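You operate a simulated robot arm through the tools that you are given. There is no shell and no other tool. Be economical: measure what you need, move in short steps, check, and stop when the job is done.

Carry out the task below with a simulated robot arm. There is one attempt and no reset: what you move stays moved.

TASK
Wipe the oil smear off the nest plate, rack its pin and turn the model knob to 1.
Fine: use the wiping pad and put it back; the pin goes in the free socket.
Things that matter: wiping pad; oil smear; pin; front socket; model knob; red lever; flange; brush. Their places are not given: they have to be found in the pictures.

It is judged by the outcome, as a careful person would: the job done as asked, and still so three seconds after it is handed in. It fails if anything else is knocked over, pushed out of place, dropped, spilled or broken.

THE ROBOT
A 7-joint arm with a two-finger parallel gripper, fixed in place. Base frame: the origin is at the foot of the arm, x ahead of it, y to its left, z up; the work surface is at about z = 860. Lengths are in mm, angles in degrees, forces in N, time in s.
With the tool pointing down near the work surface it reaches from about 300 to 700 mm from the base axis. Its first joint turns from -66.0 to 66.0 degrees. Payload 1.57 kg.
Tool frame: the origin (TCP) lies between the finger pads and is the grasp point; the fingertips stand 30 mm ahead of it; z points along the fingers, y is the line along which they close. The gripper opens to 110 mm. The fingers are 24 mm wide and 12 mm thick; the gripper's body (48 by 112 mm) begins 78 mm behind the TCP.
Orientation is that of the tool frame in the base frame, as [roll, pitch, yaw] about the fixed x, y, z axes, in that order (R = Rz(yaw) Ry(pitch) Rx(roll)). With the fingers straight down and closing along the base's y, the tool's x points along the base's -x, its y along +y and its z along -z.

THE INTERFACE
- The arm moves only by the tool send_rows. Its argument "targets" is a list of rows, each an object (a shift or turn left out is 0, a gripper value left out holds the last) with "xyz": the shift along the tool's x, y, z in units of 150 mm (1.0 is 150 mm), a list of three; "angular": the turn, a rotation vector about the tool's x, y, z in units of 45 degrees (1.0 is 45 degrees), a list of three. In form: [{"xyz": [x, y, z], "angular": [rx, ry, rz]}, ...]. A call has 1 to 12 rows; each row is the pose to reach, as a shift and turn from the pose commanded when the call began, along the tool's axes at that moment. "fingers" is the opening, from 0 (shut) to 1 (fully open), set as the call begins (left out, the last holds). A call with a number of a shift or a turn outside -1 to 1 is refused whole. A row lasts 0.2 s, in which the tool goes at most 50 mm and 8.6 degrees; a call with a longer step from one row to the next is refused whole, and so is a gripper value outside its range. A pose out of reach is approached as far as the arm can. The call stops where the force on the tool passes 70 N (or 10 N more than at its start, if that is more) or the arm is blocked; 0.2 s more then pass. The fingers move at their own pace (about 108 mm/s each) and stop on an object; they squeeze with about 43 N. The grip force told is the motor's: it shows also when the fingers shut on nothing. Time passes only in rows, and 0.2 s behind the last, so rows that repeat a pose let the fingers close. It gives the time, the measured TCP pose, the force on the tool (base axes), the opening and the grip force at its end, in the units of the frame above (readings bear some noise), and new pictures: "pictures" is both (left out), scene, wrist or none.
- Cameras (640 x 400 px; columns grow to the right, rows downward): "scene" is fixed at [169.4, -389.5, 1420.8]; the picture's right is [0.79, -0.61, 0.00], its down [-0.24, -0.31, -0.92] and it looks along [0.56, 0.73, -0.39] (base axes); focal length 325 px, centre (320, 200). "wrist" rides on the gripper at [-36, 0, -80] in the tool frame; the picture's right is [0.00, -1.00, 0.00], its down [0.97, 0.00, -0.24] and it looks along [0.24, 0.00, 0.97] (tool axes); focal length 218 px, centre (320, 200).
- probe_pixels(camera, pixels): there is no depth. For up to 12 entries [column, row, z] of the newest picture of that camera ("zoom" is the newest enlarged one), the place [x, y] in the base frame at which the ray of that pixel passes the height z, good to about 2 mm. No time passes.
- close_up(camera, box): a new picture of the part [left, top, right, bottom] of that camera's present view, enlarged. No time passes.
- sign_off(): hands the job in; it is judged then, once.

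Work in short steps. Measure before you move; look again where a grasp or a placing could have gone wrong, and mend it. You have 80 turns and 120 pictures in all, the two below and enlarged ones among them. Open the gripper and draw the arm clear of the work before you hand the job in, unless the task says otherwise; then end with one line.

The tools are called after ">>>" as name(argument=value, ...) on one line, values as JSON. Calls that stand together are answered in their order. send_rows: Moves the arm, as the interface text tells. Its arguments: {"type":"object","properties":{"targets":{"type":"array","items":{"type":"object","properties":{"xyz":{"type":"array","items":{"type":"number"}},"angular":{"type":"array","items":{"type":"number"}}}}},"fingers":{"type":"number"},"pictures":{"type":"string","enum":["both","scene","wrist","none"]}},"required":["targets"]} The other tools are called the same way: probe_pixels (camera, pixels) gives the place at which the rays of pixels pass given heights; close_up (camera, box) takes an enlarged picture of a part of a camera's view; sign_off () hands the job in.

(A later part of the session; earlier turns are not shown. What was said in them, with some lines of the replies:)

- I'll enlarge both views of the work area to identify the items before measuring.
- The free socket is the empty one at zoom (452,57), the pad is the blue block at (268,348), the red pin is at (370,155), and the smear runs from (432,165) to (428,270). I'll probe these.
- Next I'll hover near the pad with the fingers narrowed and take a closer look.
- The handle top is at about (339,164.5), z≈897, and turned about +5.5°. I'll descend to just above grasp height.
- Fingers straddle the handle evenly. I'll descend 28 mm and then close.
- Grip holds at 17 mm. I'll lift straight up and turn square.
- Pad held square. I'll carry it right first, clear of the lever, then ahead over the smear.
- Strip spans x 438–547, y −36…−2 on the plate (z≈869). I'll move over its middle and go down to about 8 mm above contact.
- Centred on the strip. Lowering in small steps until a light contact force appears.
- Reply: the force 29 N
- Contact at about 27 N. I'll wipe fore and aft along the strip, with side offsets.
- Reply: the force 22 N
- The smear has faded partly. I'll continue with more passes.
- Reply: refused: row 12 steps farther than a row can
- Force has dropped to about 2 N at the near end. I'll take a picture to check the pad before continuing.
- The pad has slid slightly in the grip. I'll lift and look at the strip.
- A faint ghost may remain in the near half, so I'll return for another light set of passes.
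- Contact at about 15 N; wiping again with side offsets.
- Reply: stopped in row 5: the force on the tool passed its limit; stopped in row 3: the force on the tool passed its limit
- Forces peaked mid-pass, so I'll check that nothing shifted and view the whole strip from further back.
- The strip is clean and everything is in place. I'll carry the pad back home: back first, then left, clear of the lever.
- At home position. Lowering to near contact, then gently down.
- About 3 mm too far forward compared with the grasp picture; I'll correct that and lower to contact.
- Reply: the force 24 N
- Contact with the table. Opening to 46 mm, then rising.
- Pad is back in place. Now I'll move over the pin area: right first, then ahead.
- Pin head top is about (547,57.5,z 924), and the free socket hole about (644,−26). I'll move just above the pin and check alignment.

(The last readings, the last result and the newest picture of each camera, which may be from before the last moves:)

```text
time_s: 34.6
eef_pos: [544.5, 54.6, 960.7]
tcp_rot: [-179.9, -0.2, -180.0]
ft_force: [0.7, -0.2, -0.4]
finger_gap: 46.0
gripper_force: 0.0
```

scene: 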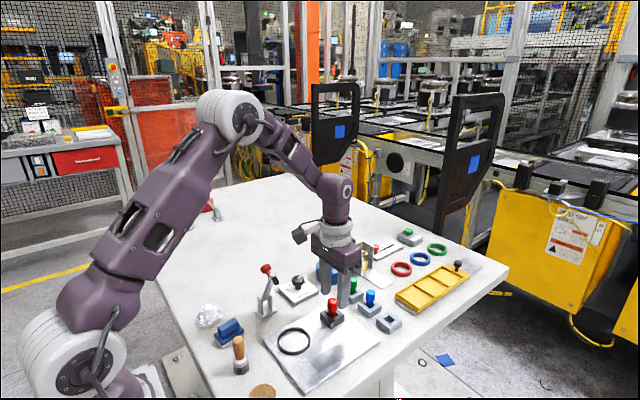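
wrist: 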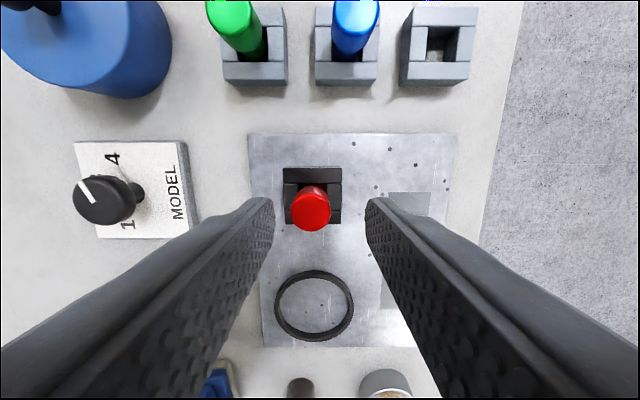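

>>> probe_pixels(camera="wrist", pixels=[[311, 210, 924], [292, 210, 924], [330, 210, 924], [441, 43, 877], [438, 48, 860], [312, 189, 885]])

>>> close_up(camera="wrist", box=[380, 0, 500, 100])

```text
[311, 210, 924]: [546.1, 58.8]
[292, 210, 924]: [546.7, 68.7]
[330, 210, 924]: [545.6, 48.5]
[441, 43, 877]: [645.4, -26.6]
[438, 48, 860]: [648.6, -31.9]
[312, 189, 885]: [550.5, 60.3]
```

```text
4.00 times, centred on (440, 50) of wrist
```

zoom: 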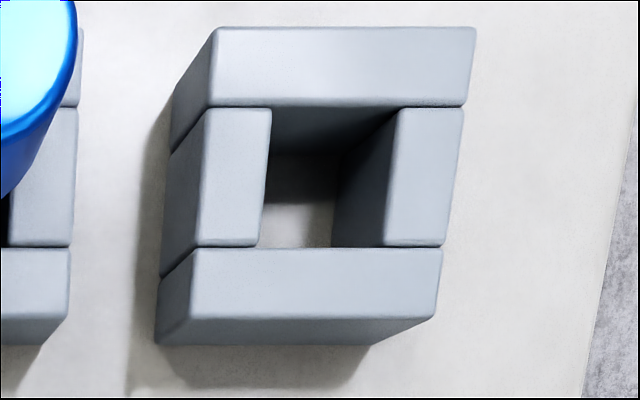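

Pin head is 5 mm left of the finger midline. I'll correct and descend to grasp the head (tips above the socket).

>>> send_rows(targets=[{"xyz": [-0.007, 0.033, 0]}, {"xyz": [-0.007, 0.033, 0.12]}, {"xyz": [-0.007, 0.033, 0.235]}, {"xyz": [-0.007, 0.033, 0.235]}])

```text
time_s: 35.6
eef_pos: [546.7, 59.9, 926.1]
tcp_rot: [-180.0, -0.1, 179.9]
ft_force: [0.1, -0.1, 0.2]
finger_gap: 46.3
gripper_force: 0.0
```

scene: 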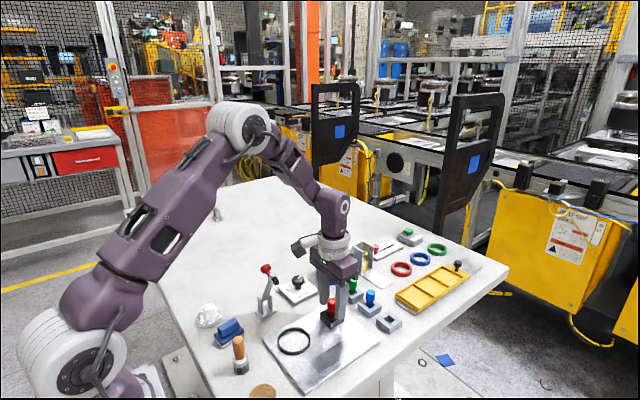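
wrist: 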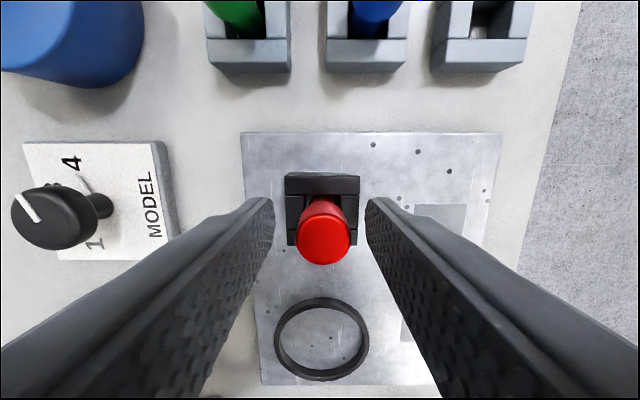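

Centred to about 1 mm. Closing.

>>> send_rows(targets=[{"xyz": [0, -0.006, 0]}, {"xyz": [0, -0.006, 0]}, {"xyz": [0, -0.006, 0]}], fingers=0, pictures="none")

>>> send_rows(targets=[{"xyz": [0, 0, -0.2]}, {"xyz": [0, 0, -0.5]}, {"xyz": [0, 0, -0.6]}, {"xyz": [0, 0, -0.6]}])

>>> close_up(camera="scene", box=[290, 220, 420, 340])

```text
time_s: 36.4
eef_pos: [546.1, 59.8, 927.4]
tcp_rot: [-179.9, -0.2, 180.0]
ft_force: [-0.4, 0.2, -0.3]
finger_gap: 21.1
gripper_force: 34.5
```

```text
time_s: 37.4
eef_pos: [546.2, 62.6, 1015.8]
tcp_rot: [-179.9, -0.1, -180.0]
ft_force: [0.1, 0.5, 0.6]
finger_gap: 21.4
gripper_force: 34.4
```

scene: 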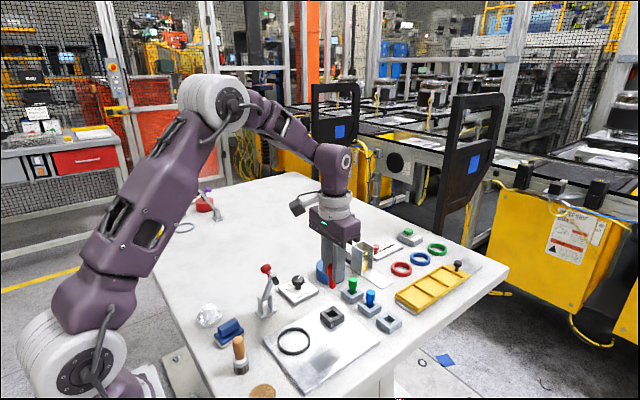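
wrist: 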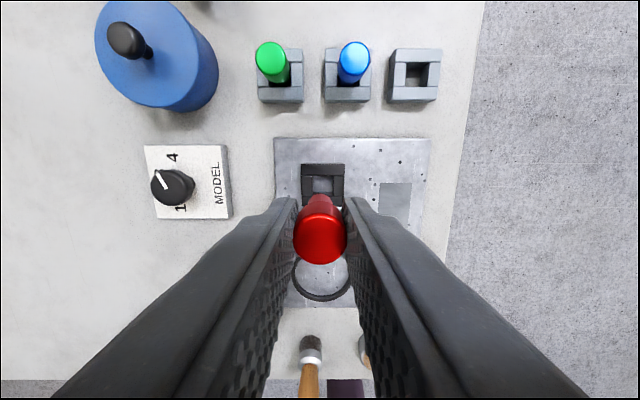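

```text
3.33 times, centred on (355, 280) of scene
```

zoom: 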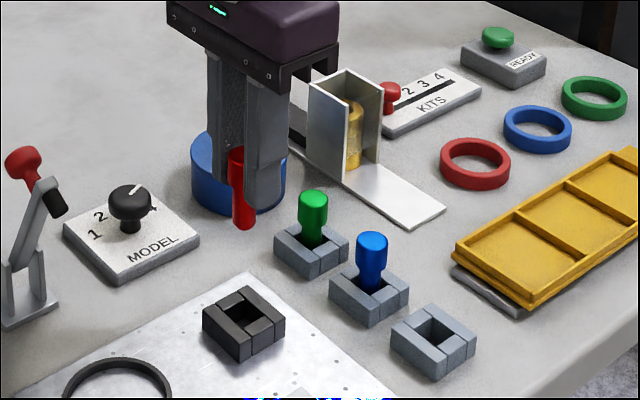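

Pin held (21 mm), tip about 57 mm below the TCP. I'll carry it over the free socket.

>>> send_rows(targets=[{"xyz": [-0.2, -0.18, 0]}, {"xyz": [-0.4, -0.36, 0]}, {"xyz": [-0.6, -0.52, 0]}, {"xyz": [-0.66, -0.58, 0]}, {"xyz": [-0.66, -0.58, 0.15]}, {"xyz": [-0.66, -0.58, 0.15]}])

>>> close_up(camera="wrist", box=[240, 120, 400, 280])

>>> close_up(camera="scene", box=[330, 250, 450, 340])

```text
time_s: 38.8
eef_pos: [647.8, -24.6, 992.8]
tcp_rot: [-180.0, -0.2, 179.9]
ft_force: [-1.1, 0.4, 0.4]
finger_gap: 21.3
gripper_force: 34.5
```

scene: 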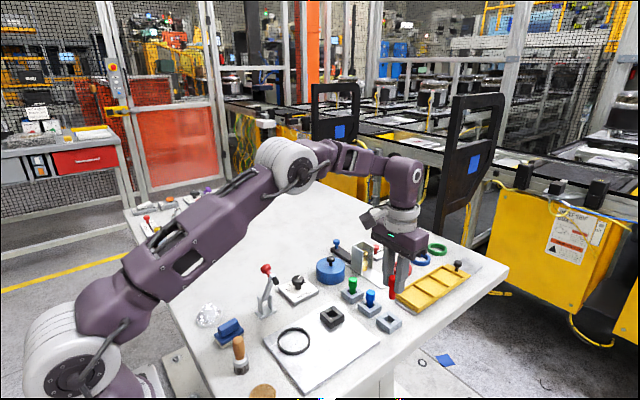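
wrist: 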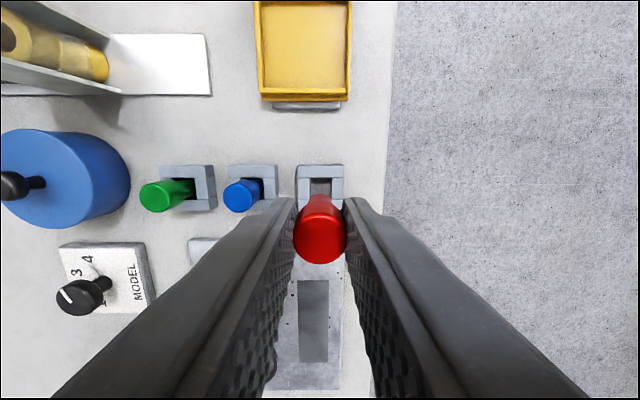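

```text
2.50 times, centred on (320, 200) of wrist
```

zoom: 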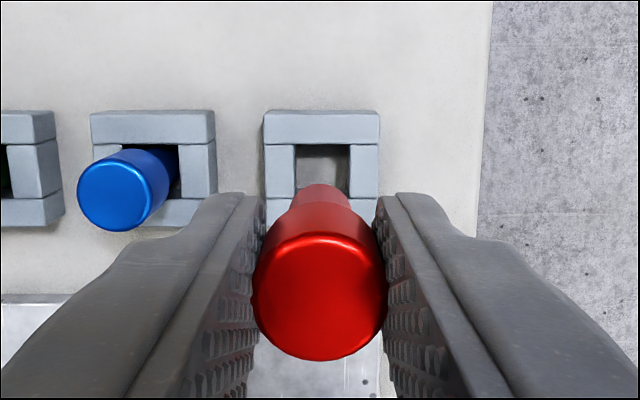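

```text
4.44 times, centred on (390, 295) of scene
```

zoom: 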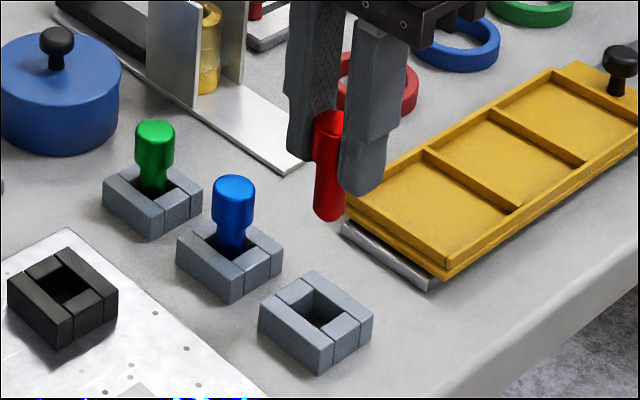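

The hole is nearly on the finger midline, about 1 mm behind. I'll adjust and lower until the tip is just above the socket.

>>> send_rows(targets=[{"xyz": [0.007, -0.004, 0.12]}, {"xyz": [0.007, -0.004, 0.25]}, {"xyz": [0.007, -0.004, 0.34]}, {"xyz": [0.007, -0.004, 0.34]}])

>>> close_up(camera="wrist", box=[240, 120, 400, 280])

>>> close_up(camera="scene", box=[350, 270, 430, 340])

```text
time_s: 39.8
eef_pos: [645.2, -23.3, 939.7]
tcp_rot: [-179.8, -0.2, -180.0]
ft_force: [-0.8, -0.2, -0.8]
finger_gap: 20.9
gripper_force: 34.3
```

scene: 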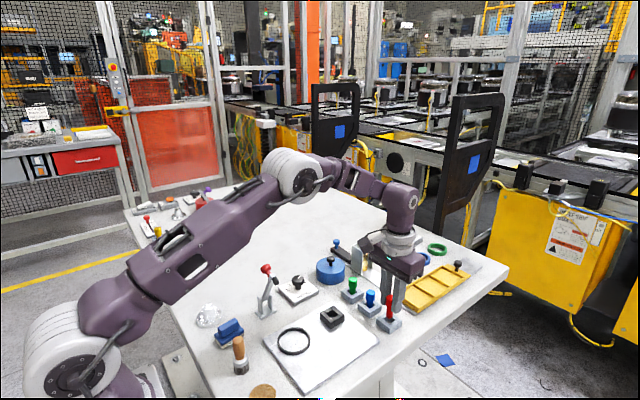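
wrist: 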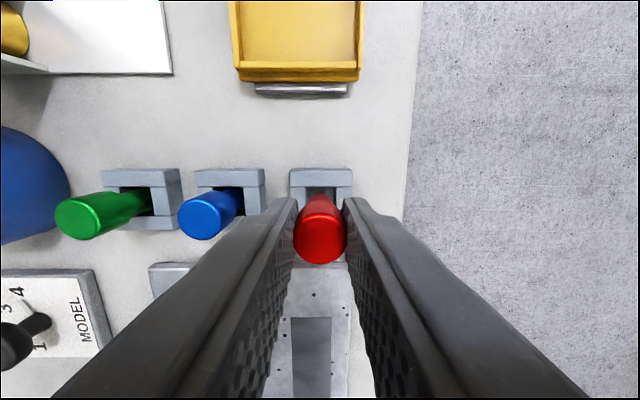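

```text
2.50 times, centred on (320, 200) of wrist
```

zoom: 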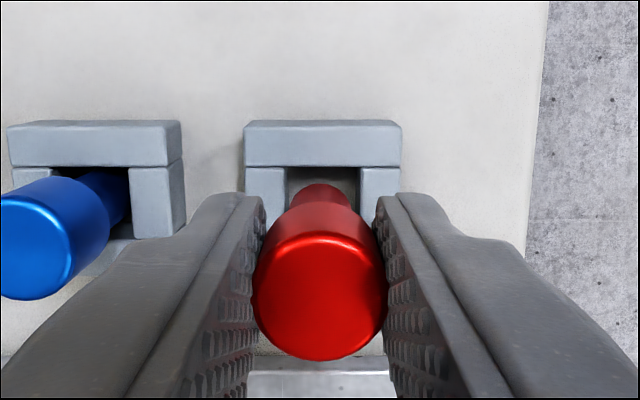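

```text
5.71 times, centred on (390, 305) of scene
```

zoom: 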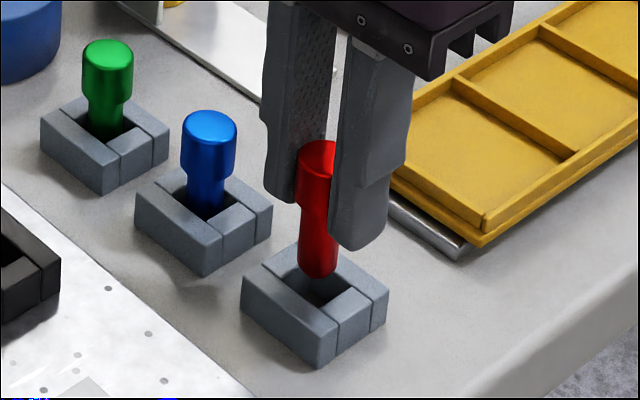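

The tip (zoom 320,184) sits centred in the hole. Lowering into the socket.

>>> send_rows(targets=[{"xyz": [0, -0.002, 0.05]}, {"xyz": [0, -0.002, 0.1]}, {"xyz": [0, -0.002, 0.13]}, {"xyz": [0, -0.002, 0.13]}], pictures="scene")

>>> close_up(camera="scene", box=[350, 270, 430, 340])

```text
time_s: 40.8
eef_pos: [645.2, -24.7, 921.6]
tcp_rot: [-179.8, -0.3, -180.0]
ft_force: [0.9, 0.1, -0.7]
finger_gap: 21.2
gripper_force: 34.7
```

scene: 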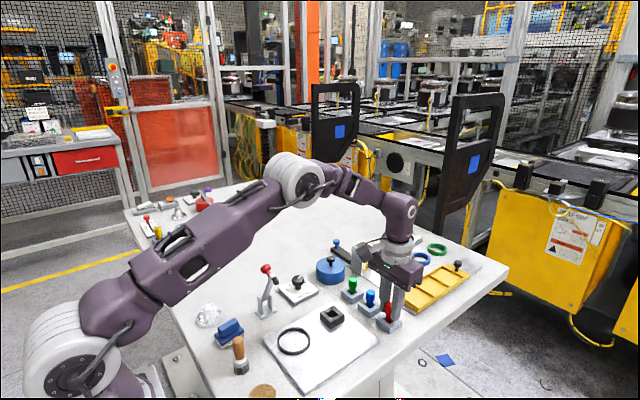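

```text
5.71 times, centred on (390, 305) of scene
```

zoom: 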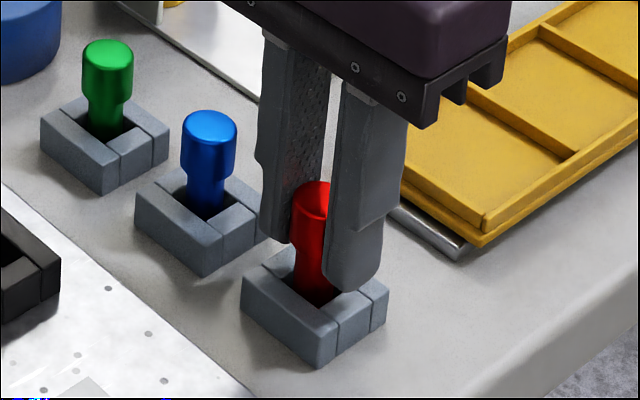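

Going in freely without force. Lowering the last few mm until contact.

>>> send_rows(targets=[{"xyz": [0, 0, 0.01]}, {"xyz": [0, 0, 0.018]}, {"xyz": [0, 0, 0.018]}], pictures="none")

>>> send_rows(targets=[{"xyz": [0, 0, 0.007]}, {"xyz": [0, 0, 0.007]}], pictures="none")

```text
time_s: 41.6
eef_pos: [645.9, -25.9, 917.9]
tcp_rot: [-179.9, -0.2, 180.0]
ft_force: [0.1, -0.5, 0.4]
finger_gap: 20.9
gripper_force: 34.3
```

```text
time_s: 42.2
eef_pos: [644.5, -24.9, 916.9]
tcp_rot: [-179.9, -0.2, 180.0]
ft_force: [-0.6, 0.2, -0.4]
finger_gap: 21.2
gripper_force: 34.5
```

>>> send_rows(targets=[{"xyz": [0, 0, 0.007]}, {"xyz": [0, 0, 0.007]}], pictures="none")

```text
time_s: 42.8
eef_pos: [643.8, -26.5, 916.4]
tcp_rot: [-179.9, -0.2, 179.9]
ft_force: [0.5, -0.5, 0.2]
finger_gap: 21.2
gripper_force: 34.0
```

>>> send_rows(targets=[{"xyz": [0, 0, 0.006]}, {"xyz": [0, 0, 0.006]}], pictures="both")

>>> close_up(camera="scene", box=[350, 270, 430, 340])

```text
time_s: 43.4
eef_pos: [645.0, -25.8, 916.7]
tcp_rot: [-179.9, -0.1, 180.0]
ft_force: [1.4, -0.9, 7.2]
finger_gap: 21.2
gripper_force: 34.6
```

scene: 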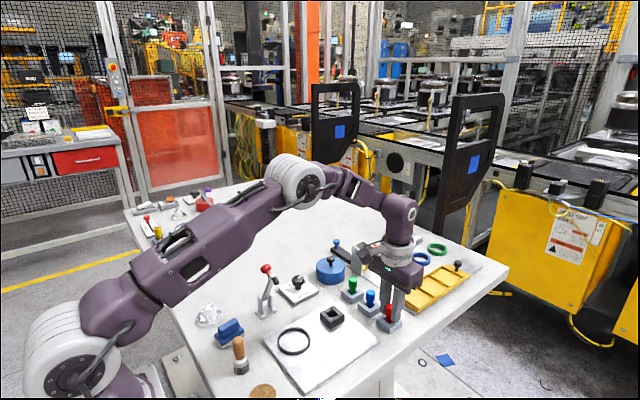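
wrist: 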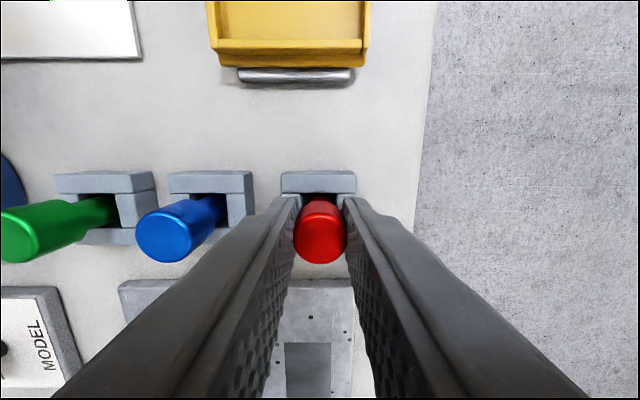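

```text
5.71 times, centred on (390, 305) of scene
```

zoom: 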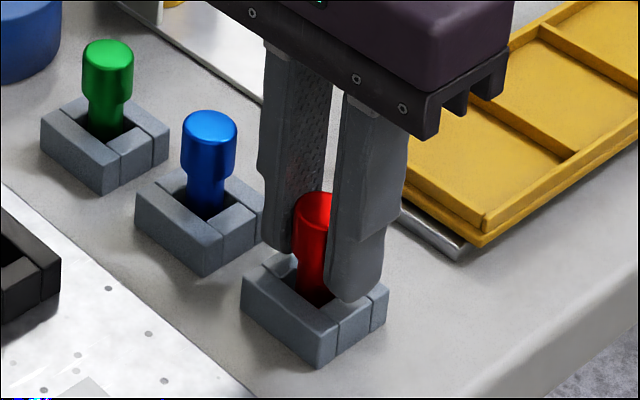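

Bottomed out (7 N). Releasing and rising straight up.

>>> send_rows(targets=[{"xyz": [0, 0, 0]}, {"xyz": [0, 0, 0]}, {"xyz": [0, 0, 0]}], fingers=0.38, pictures="none")

>>> send_rows(targets=[{"xyz": [0, 0, -0.15]}, {"xyz": [0, 0, -0.4]}, {"xyz": [0, 0, -0.7]}, {"xyz": [0, 0, -0.9]}, {"xyz": [0, 0, -0.9]}])

>>> close_up(camera="scene", box=[350, 270, 430, 340])

```text
time_s: 44.2
eef_pos: [645.3, -24.8, 916.1]
tcp_rot: [-179.9, -0.2, -179.9]
ft_force: [-0.1, 0.8, 0.3]
finger_gap: 42.0
gripper_force: 0.0
```

```text
time_s: 45.4
eef_pos: [644.0, -25.9, 1049.7]
tcp_rot: [-180.0, -0.2, 180.0]
ft_force: [-0.6, -0.5, 0.0]
finger_gap: 42.0
gripper_force: 0.0
```

scene: 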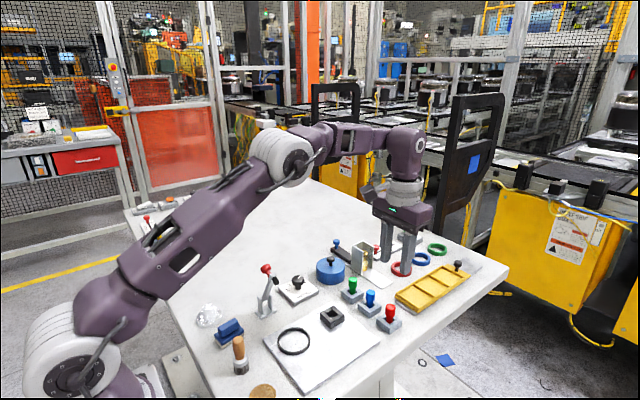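
wrist: 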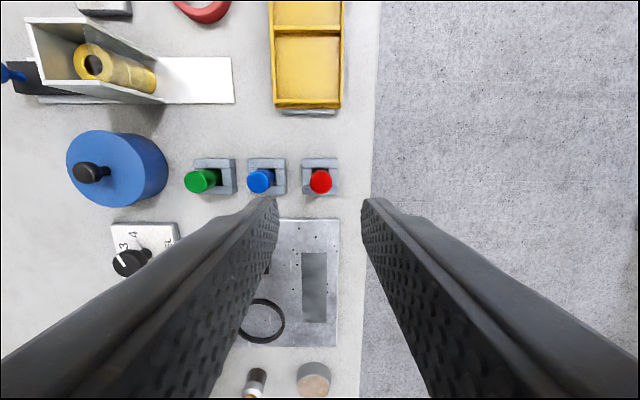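

```text
5.71 times, centred on (390, 305) of scene
```

zoom: 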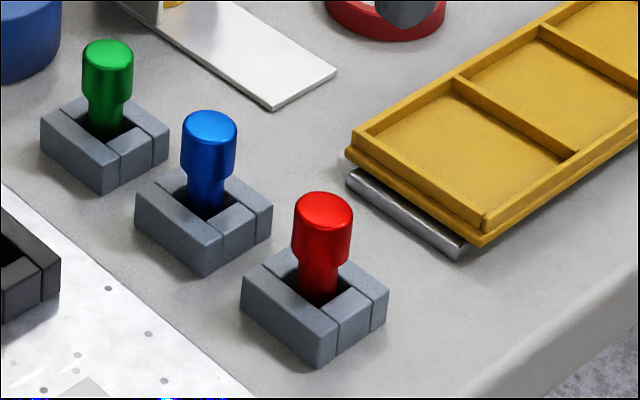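

The pin is racked, level with its neighbours. Next I'll move over the knob for a look.

>>> send_rows(targets=[{"xyz": [0.15, 0.25, 0]}, {"xyz": [0.3, 0.5, 0]}, {"xyz": [0.45, 0.75, 0]}, {"xyz": [0.58, 1.0, 0]}, {"xyz": [0.58, 1.0, 0]}], pictures="none")

>>> send_rows(targets=[{"xyz": [0, 0.25, 0]}, {"xyz": [0, 0.47, 0]}, {"xyz": [0, 0.47, 0]}])

>>> close_up(camera="wrist", box=[260, 140, 380, 240])

>>> close_up(camera="scene", box=[250, 250, 340, 320])

```text
time_s: 46.6
eef_pos: [560.8, 125.5, 1052.7]
tcp_rot: [-180.0, -0.1, -180.0]
ft_force: [0.1, -0.3, 0.0]
finger_gap: 41.9
gripper_force: 0.1
```

```text
time_s: 47.4
eef_pos: [559.2, 195.8, 1051.1]
tcp_rot: [-179.8, -0.2, 179.9]
ft_force: [-0.3, -0.8, 0.0]
finger_gap: 42.0
gripper_force: 0.0
```

scene: 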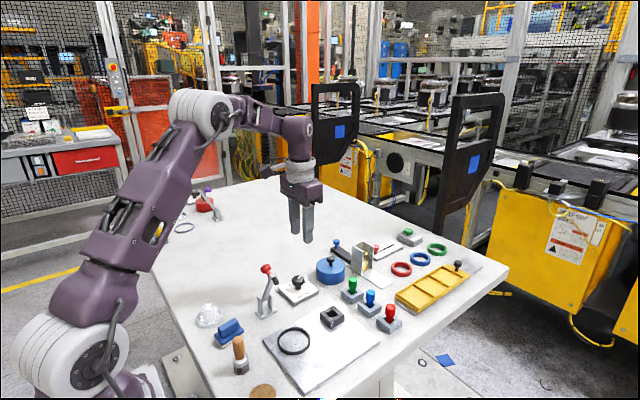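
wrist: 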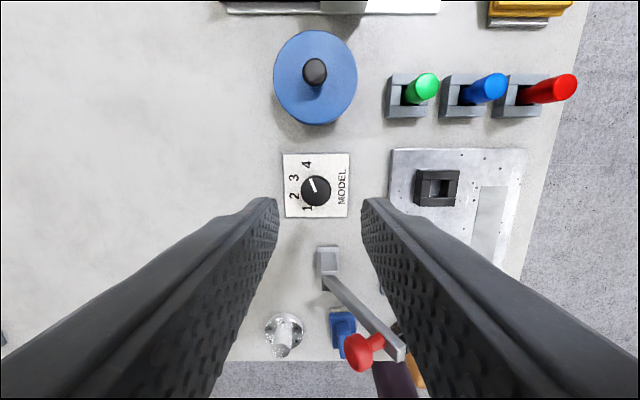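

```text
4.00 times, centred on (320, 190) of wrist
```

zoom: 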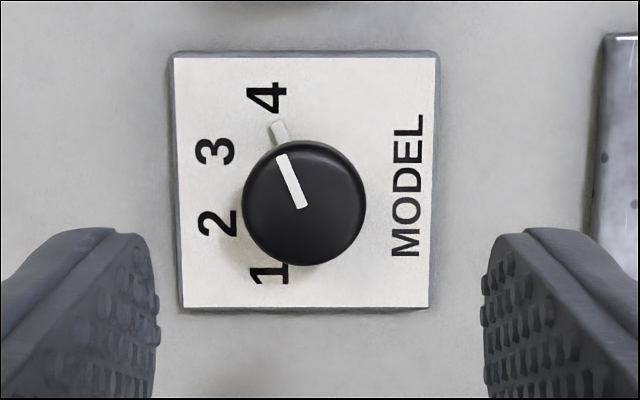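

```text
5.71 times, centred on (295, 285) of scene
```

zoom: 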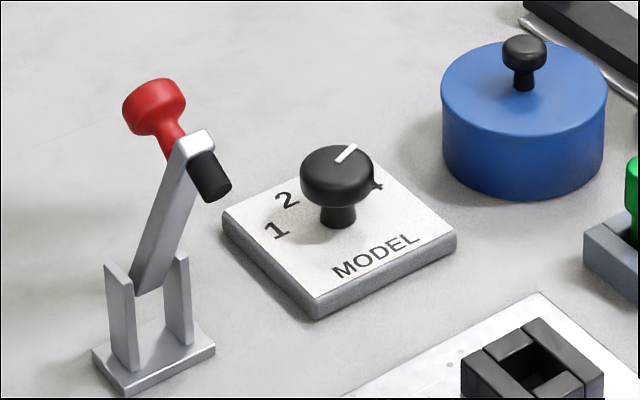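

Knob is on 4 (pointer 23° left of up); 1 lies 135° further counter-clockwise seen from above. I'll probe heights of knob head, lever ball and drum knob for clearance.

>>> probe_pixels(camera="wrist", pixels=[[316, 190.7, 890], [316, 190.7, 900], [316, 190.7, 910], [316, 190.7, 920], [360, 352, 940], [360, 352, 960], [360, 352, 980], [315, 71, 930], [316.5, 185, 870]])

>>> probe_pixels(camera="zoom", pixels=[[337, 160, 890], [337, 160, 900], [337, 160, 910], [337, 160, 920], [155, 108, 940], [155, 108, 960], [155, 108, 980], [524, 45, 930], [524, 45, 945]])

```text
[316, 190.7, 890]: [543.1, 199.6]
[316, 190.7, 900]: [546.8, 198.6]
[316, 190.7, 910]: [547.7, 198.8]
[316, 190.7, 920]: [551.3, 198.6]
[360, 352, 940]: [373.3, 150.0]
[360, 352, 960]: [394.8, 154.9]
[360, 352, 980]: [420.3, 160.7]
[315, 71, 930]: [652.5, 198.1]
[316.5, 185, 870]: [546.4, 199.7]
```

```text
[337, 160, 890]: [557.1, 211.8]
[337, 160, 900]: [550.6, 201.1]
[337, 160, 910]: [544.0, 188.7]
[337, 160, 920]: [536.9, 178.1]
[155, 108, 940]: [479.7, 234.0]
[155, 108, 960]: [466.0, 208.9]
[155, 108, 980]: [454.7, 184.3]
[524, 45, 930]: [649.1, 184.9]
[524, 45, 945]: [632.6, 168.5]
```

Knob head top is at about (547.5,199.5,902); lever ball about (444,163,1000), clear of the gripper body. I'll pre-turn −67.5° at hover so the 135° turn is symmetric.

>>> send_rows(targets=[{"xyz": [0.04, 0.012, 0], "angular": [0, 0, 0.18]}, {"xyz": [0.08, 0.025, 0], "angular": [0, 0, 0.36]}, {"xyz": [0.08, 0.025, 0], "angular": [0, 0, 0.54]}, {"xyz": [0.08, 0.025, 0], "angular": [0, 0, 0.72]}, {"xyz": [0.08, 0.025, 0], "angular": [0, 0, 0.9]}, {"xyz": [0.08, 0.025, 0], "angular": [0, 0, 1.0]}, {"xyz": [0.08, 0.025, 0], "angular": [0, 0, 1.0]}], fingers=0.5, pictures="none")

>>> send_rows(targets=[{"angular": [0, 0, 0.18]}, {"angular": [0, 0, 0.36]}, {"angular": [0, 0, 0.5]}, {"xyz": [0, 0, 0.3], "angular": [0, 0, 0.5]}, {"xyz": [0, 0, 0.6], "angular": [0, 0, 0.5]}, {"xyz": [0, 0, 0.6], "angular": [0, 0, 0.5]}])

```text
time_s: 49.0
eef_pos: [545.5, 198.3, 1052.4]
tcp_rot: [-179.8, -0.2, 134.8]
ft_force: [0.3, -0.2, 0.4]
finger_gap: 55.1
gripper_force: 0.0
```

```text
time_s: 50.4
eef_pos: [548.0, 197.5, 959.2]
tcp_rot: [-179.7, 0.0, 112.5]
ft_force: [0.1, -0.2, 0.4]
finger_gap: 54.7
gripper_force: 0.1
```

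scene: 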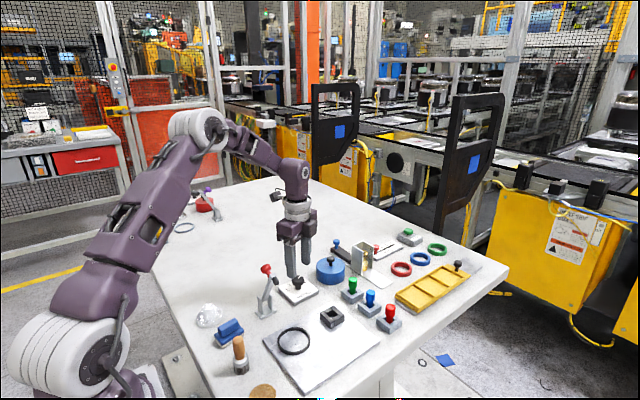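
wrist: 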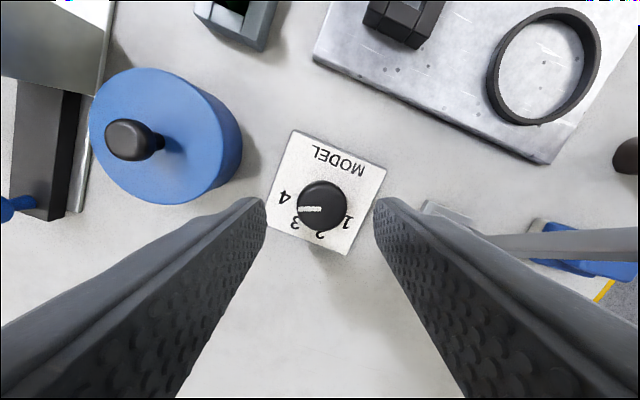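

Knob centred between the fingers (322,205). Descending around it, then closing.

>>> send_rows(targets=[{"xyz": [0.009, -0.008, 0.12]}, {"xyz": [0.009, -0.008, 0.25]}, {"xyz": [0.009, -0.008, 0.325]}, {"xyz": [0.009, -0.008, 0.325]}])

>>> close_up(camera="scene", box=[240, 210, 360, 330])

```text
time_s: 51.4
eef_pos: [542.8, 199.0, 913.6]
tcp_rot: [-179.8, 0.0, 112.5]
ft_force: [0.9, 0.7, -0.7]
finger_gap: 55.1
gripper_force: 0.0
```

scene: 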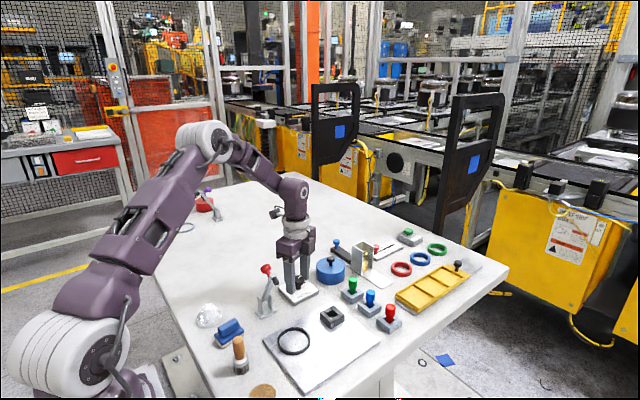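
wrist: 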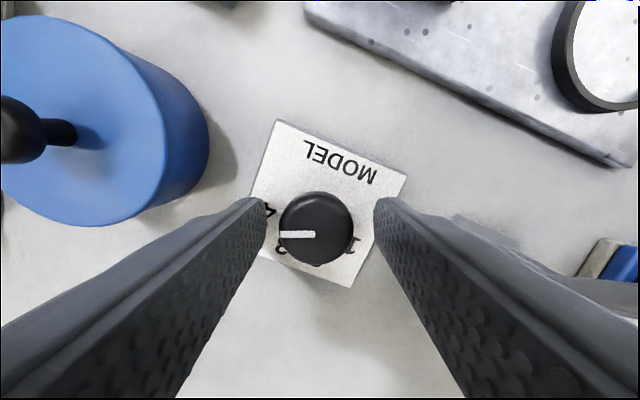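

```text
3.33 times, centred on (300, 270) of scene
```

zoom: 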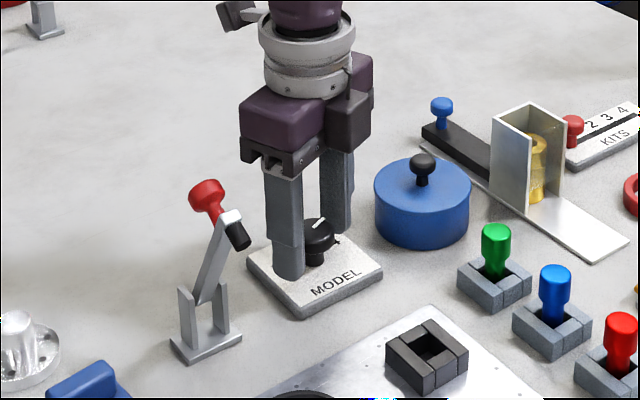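

Well centred. Closing on the knob.

>>> send_rows(targets=[{"xyz": [0.006, 0.004, 0.008]}, {"xyz": [0.006, 0.004, 0.008]}, {"xyz": [0.006, 0.004, 0.008]}], fingers=0, pictures="wrist")

```text
time_s: 52.2
eef_pos: [544.9, 198.7, 911.0]
tcp_rot: [179.9, 0.1, 112.4]
ft_force: [13.9, -1.5, 16.1]
finger_gap: 33.8
gripper_force: 41.4
```

wrist: 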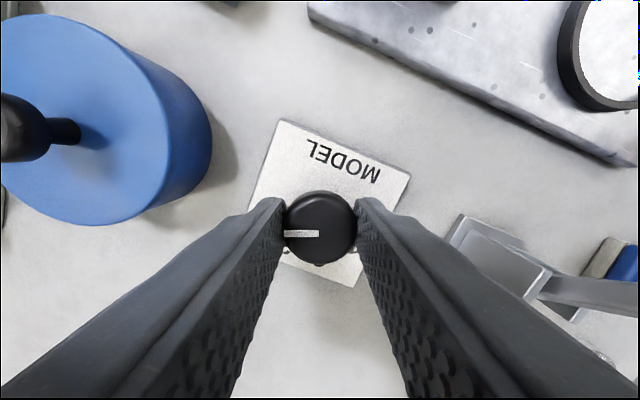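

Grip 33.8 mm with a small side force; I'll ease it by 1 mm and turn counter-clockwise 45°.

>>> send_rows(targets=[{"xyz": [-0.003, 0.006, -0.007]}, {"xyz": [-0.003, 0.006, -0.007], "angular": [0, 0, -0.15]}, {"xyz": [-0.003, 0.006, -0.007], "angular": [0, 0, -0.32]}, {"xyz": [-0.003, 0.006, -0.007], "angular": [0, 0, -0.5]}, {"xyz": [-0.003, 0.006, -0.007], "angular": [0, 0, -0.67]}, {"xyz": [-0.003, 0.006, -0.007], "angular": [0, 0, -0.84]}, {"xyz": [-0.003, 0.006, -0.007], "angular": [0, 0, -1.0]}, {"xyz": [-0.003, 0.006, -0.007], "angular": [0, 0, -1.0]}], pictures="wrist")

```text
time_s: 54.0
eef_pos: [544.9, 198.9, 911.8]
tcp_rot: [-179.9, -0.2, 157.5]
ft_force: [18.8, 0.7, -10.0]
finger_gap: 33.4
gripper_force: 41.7
```

wrist: 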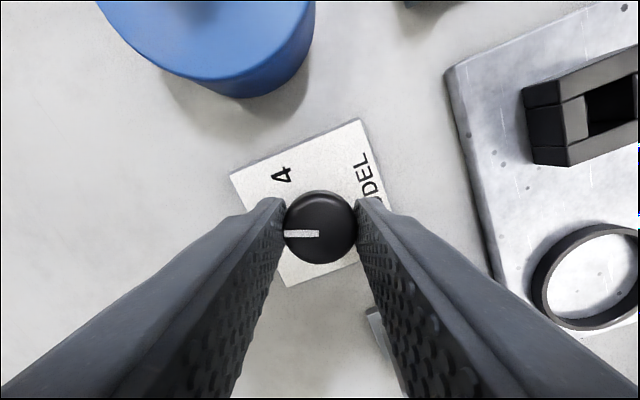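

The knob follows the turn. Continuing another 45°, relieving the side force.

>>> send_rows(targets=[{"xyz": [-0.007, 0.003, 0.003], "angular": [0, 0, -0.15]}, {"xyz": [-0.007, 0.003, 0.003], "angular": [0, 0, -0.32]}, {"xyz": [-0.007, 0.003, 0.003], "angular": [0, 0, -0.5]}, {"xyz": [-0.007, 0.003, 0.003], "angular": [0, 0, -0.67]}, {"xyz": [-0.007, 0.003, 0.003], "angular": [0, 0, -0.84]}, {"xyz": [-0.007, 0.003, 0.003], "angular": [0, 0, -1.0]}, {"xyz": [-0.007, 0.003, 0.003], "angular": [0, 0, -1.0]}], pictures="both")

```text
time_s: 55.6
eef_pos: [545.3, 200.7, 912.2]
tcp_rot: [180.0, -0.3, -157.3]
ft_force: [-0.2, -5.5, 6.0]
finger_gap: 33.3
gripper_force: 41.3
```

scene: 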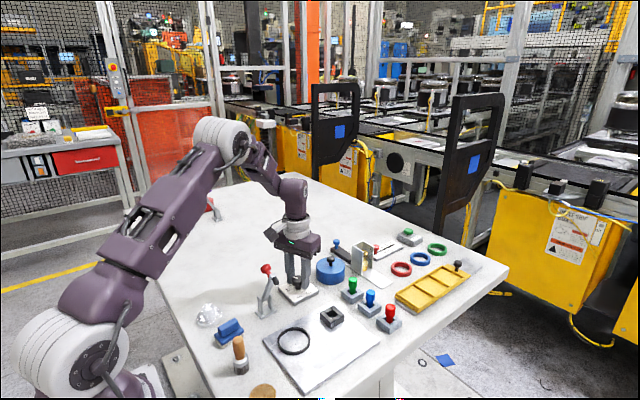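
wrist: 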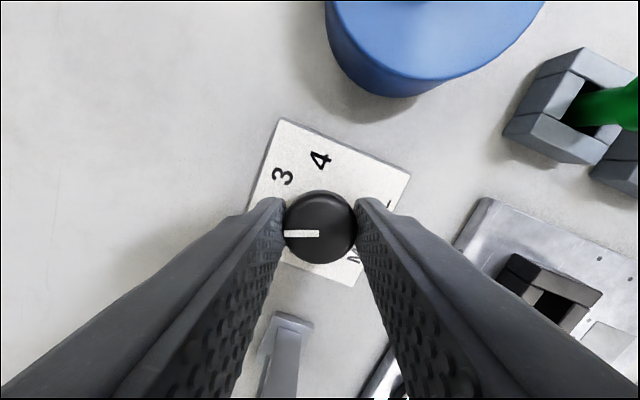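

Knob is now at about 2. Final 45° turn.

>>> send_rows(targets=[{"xyz": [0, 0, 0], "angular": [0, 0, -0.15]}, {"xyz": [0, 0, 0], "angular": [0, 0, -0.32]}, {"xyz": [0, 0, 0], "angular": [0, 0, -0.5]}, {"xyz": [0, 0, 0], "angular": [0, 0, -0.67]}, {"xyz": [0, 0, 0], "angular": [0, 0, -0.84]}, {"xyz": [0, 0, 0], "angular": [0, 0, -1.0]}, {"xyz": [0, 0, 0], "angular": [0, 0, -1.0]}], pictures="both")

```text
time_s: 57.2
eef_pos: [546.0, 200.9, 911.5]
tcp_rot: [179.8, -0.2, -112.4]
ft_force: [-15.2, -1.4, 6.7]
finger_gap: 33.6
gripper_force: 41.4
```

scene: 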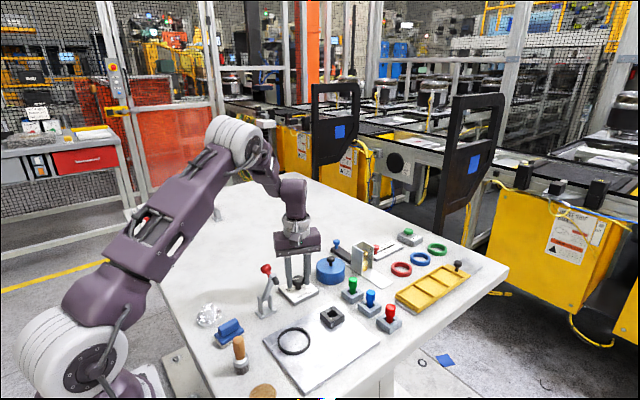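
wrist: 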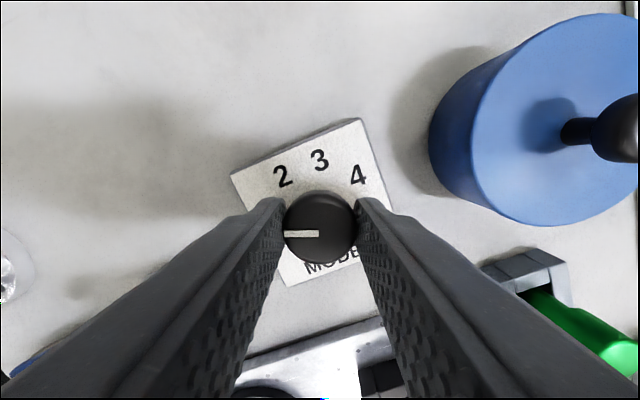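

Pointer now faces where 1 is. I'll relieve side force, open, and rise.

>>> send_rows(targets=[{"xyz": [0.002, 0.005, 0]}, {"xyz": [0.002, 0.005, 0]}], pictures="none")

>>> send_rows(targets=[{}, {}, {}], fingers=0.5, pictures="none")

>>> send_rows(targets=[{"xyz": [0, 0, -0.15]}, {"xyz": [0, 0, -0.4]}, {"xyz": [0, 0, -0.7]}, {"xyz": [0, 0, -0.95]}, {"xyz": [0, 0, -0.95]}])

>>> close_up(camera="wrist", box=[260, 140, 380, 240])

>>> close_up(camera="scene", box=[250, 250, 340, 320])

```text
time_s: 57.8
eef_pos: [545.0, 200.6, 912.5]
tcp_rot: [179.9, -0.2, -112.5]
ft_force: [-8.2, -2.8, 2.7]
finger_gap: 33.3
gripper_force: 40.9
```

```text
time_s: 58.6
eef_pos: [544.7, 200.0, 911.0]
tcp_rot: [179.8, -0.3, -112.6]
ft_force: [0.2, -0.4, 0.7]
finger_gap: 54.9
gripper_force: 0.2
```

```text
time_s: 59.8
eef_pos: [544.0, 201.3, 1055.2]
tcp_rot: [179.7, -0.2, -112.4]
ft_force: [0.1, 0.8, 0.8]
finger_gap: 54.7
gripper_force: 0.1
```

scene: 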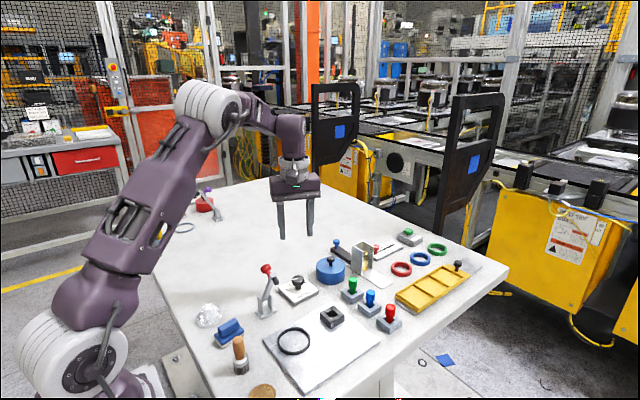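
wrist: 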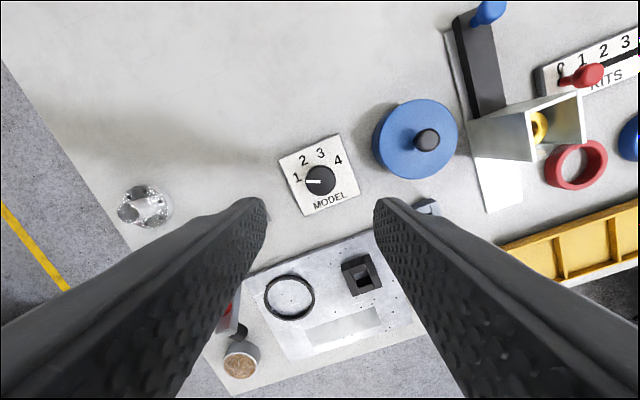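

```text
4.00 times, centred on (320, 190) of wrist
```

zoom: 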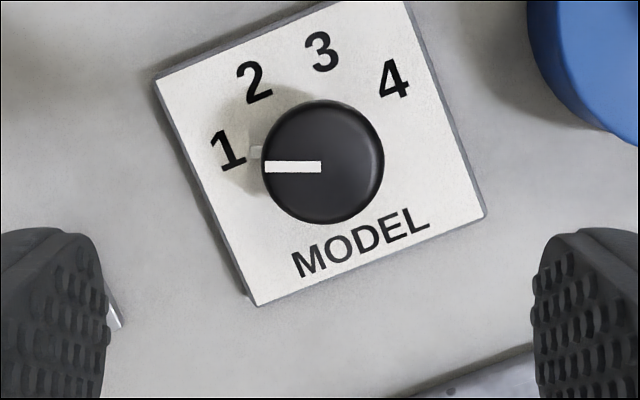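

```text
5.71 times, centred on (295, 285) of scene
```

zoom: 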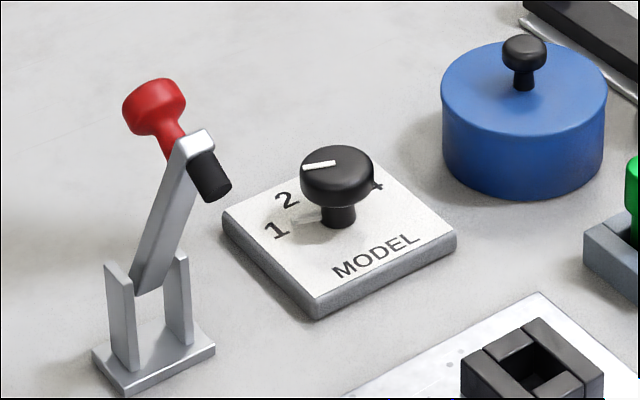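

The pointer and its tab line up with 1. I'll raise the arm clear and take a last look.

>>> send_rows(targets=[{"xyz": [0, 0, -0.3]}, {"xyz": [0, 0, -0.6], "angular": [0, 0, 0.15]}, {"xyz": [0, 0, -0.9], "angular": [0, 0, 0.33]}, {"xyz": [0, 0, -1.0], "angular": [0, 0, 0.5]}, {"xyz": [0, 0, -1.0], "angular": [0, 0, 0.67]}, {"xyz": [0, 0, -1.0], "angular": [0, 0, 0.84]}, {"xyz": [0, 0, -1.0], "angular": [0, 0, 1.0]}, {"xyz": [0, 0, -1.0], "angular": [0, 0, 1.0]}])

>>> close_up(camera="scene", box=[180, 220, 420, 400])

```text
time_s: 61.6
eef_pos: [546.4, 201.1, 1204.5]
tcp_rot: [-180.0, -0.2, -157.5]
ft_force: [-0.4, 0.1, -0.4]
finger_gap: 55.2
gripper_force: 0.1
```

scene: 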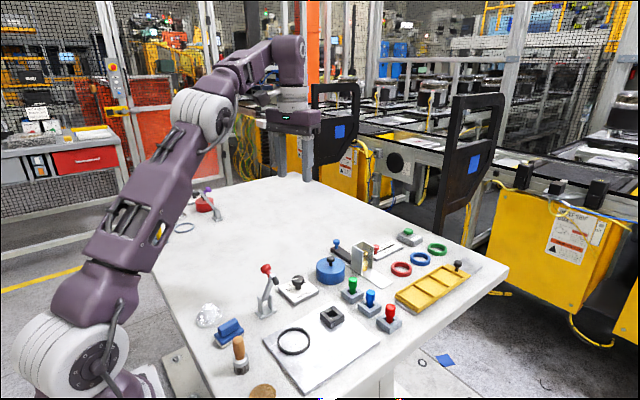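
wrist: 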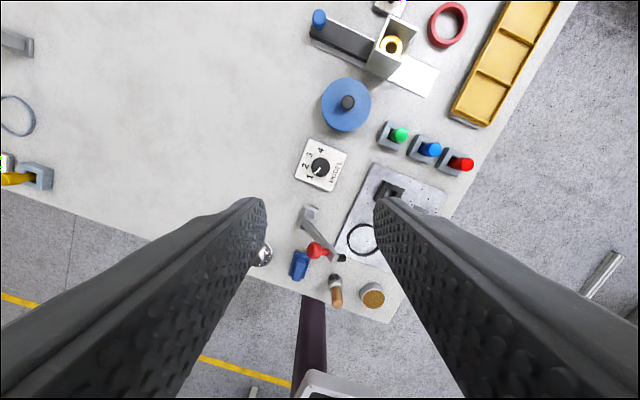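

```text
2.22 times, centred on (300, 310) of scene
```

zoom: 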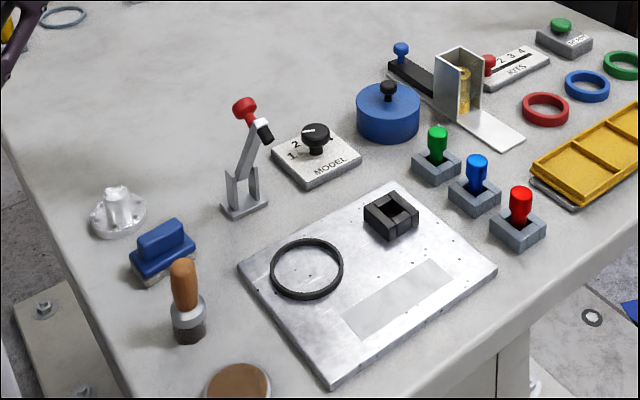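

The plate is clean, the pad is home, the pin is in the front socket and the knob is on 1. Nothing else has moved.

>>> sign_off()

```text
The job is handed in.
```

The oil smear is wiped off the nest plate, the wiping pad is back in its place, the pin is in the free front socket, and the model knob is at 1.
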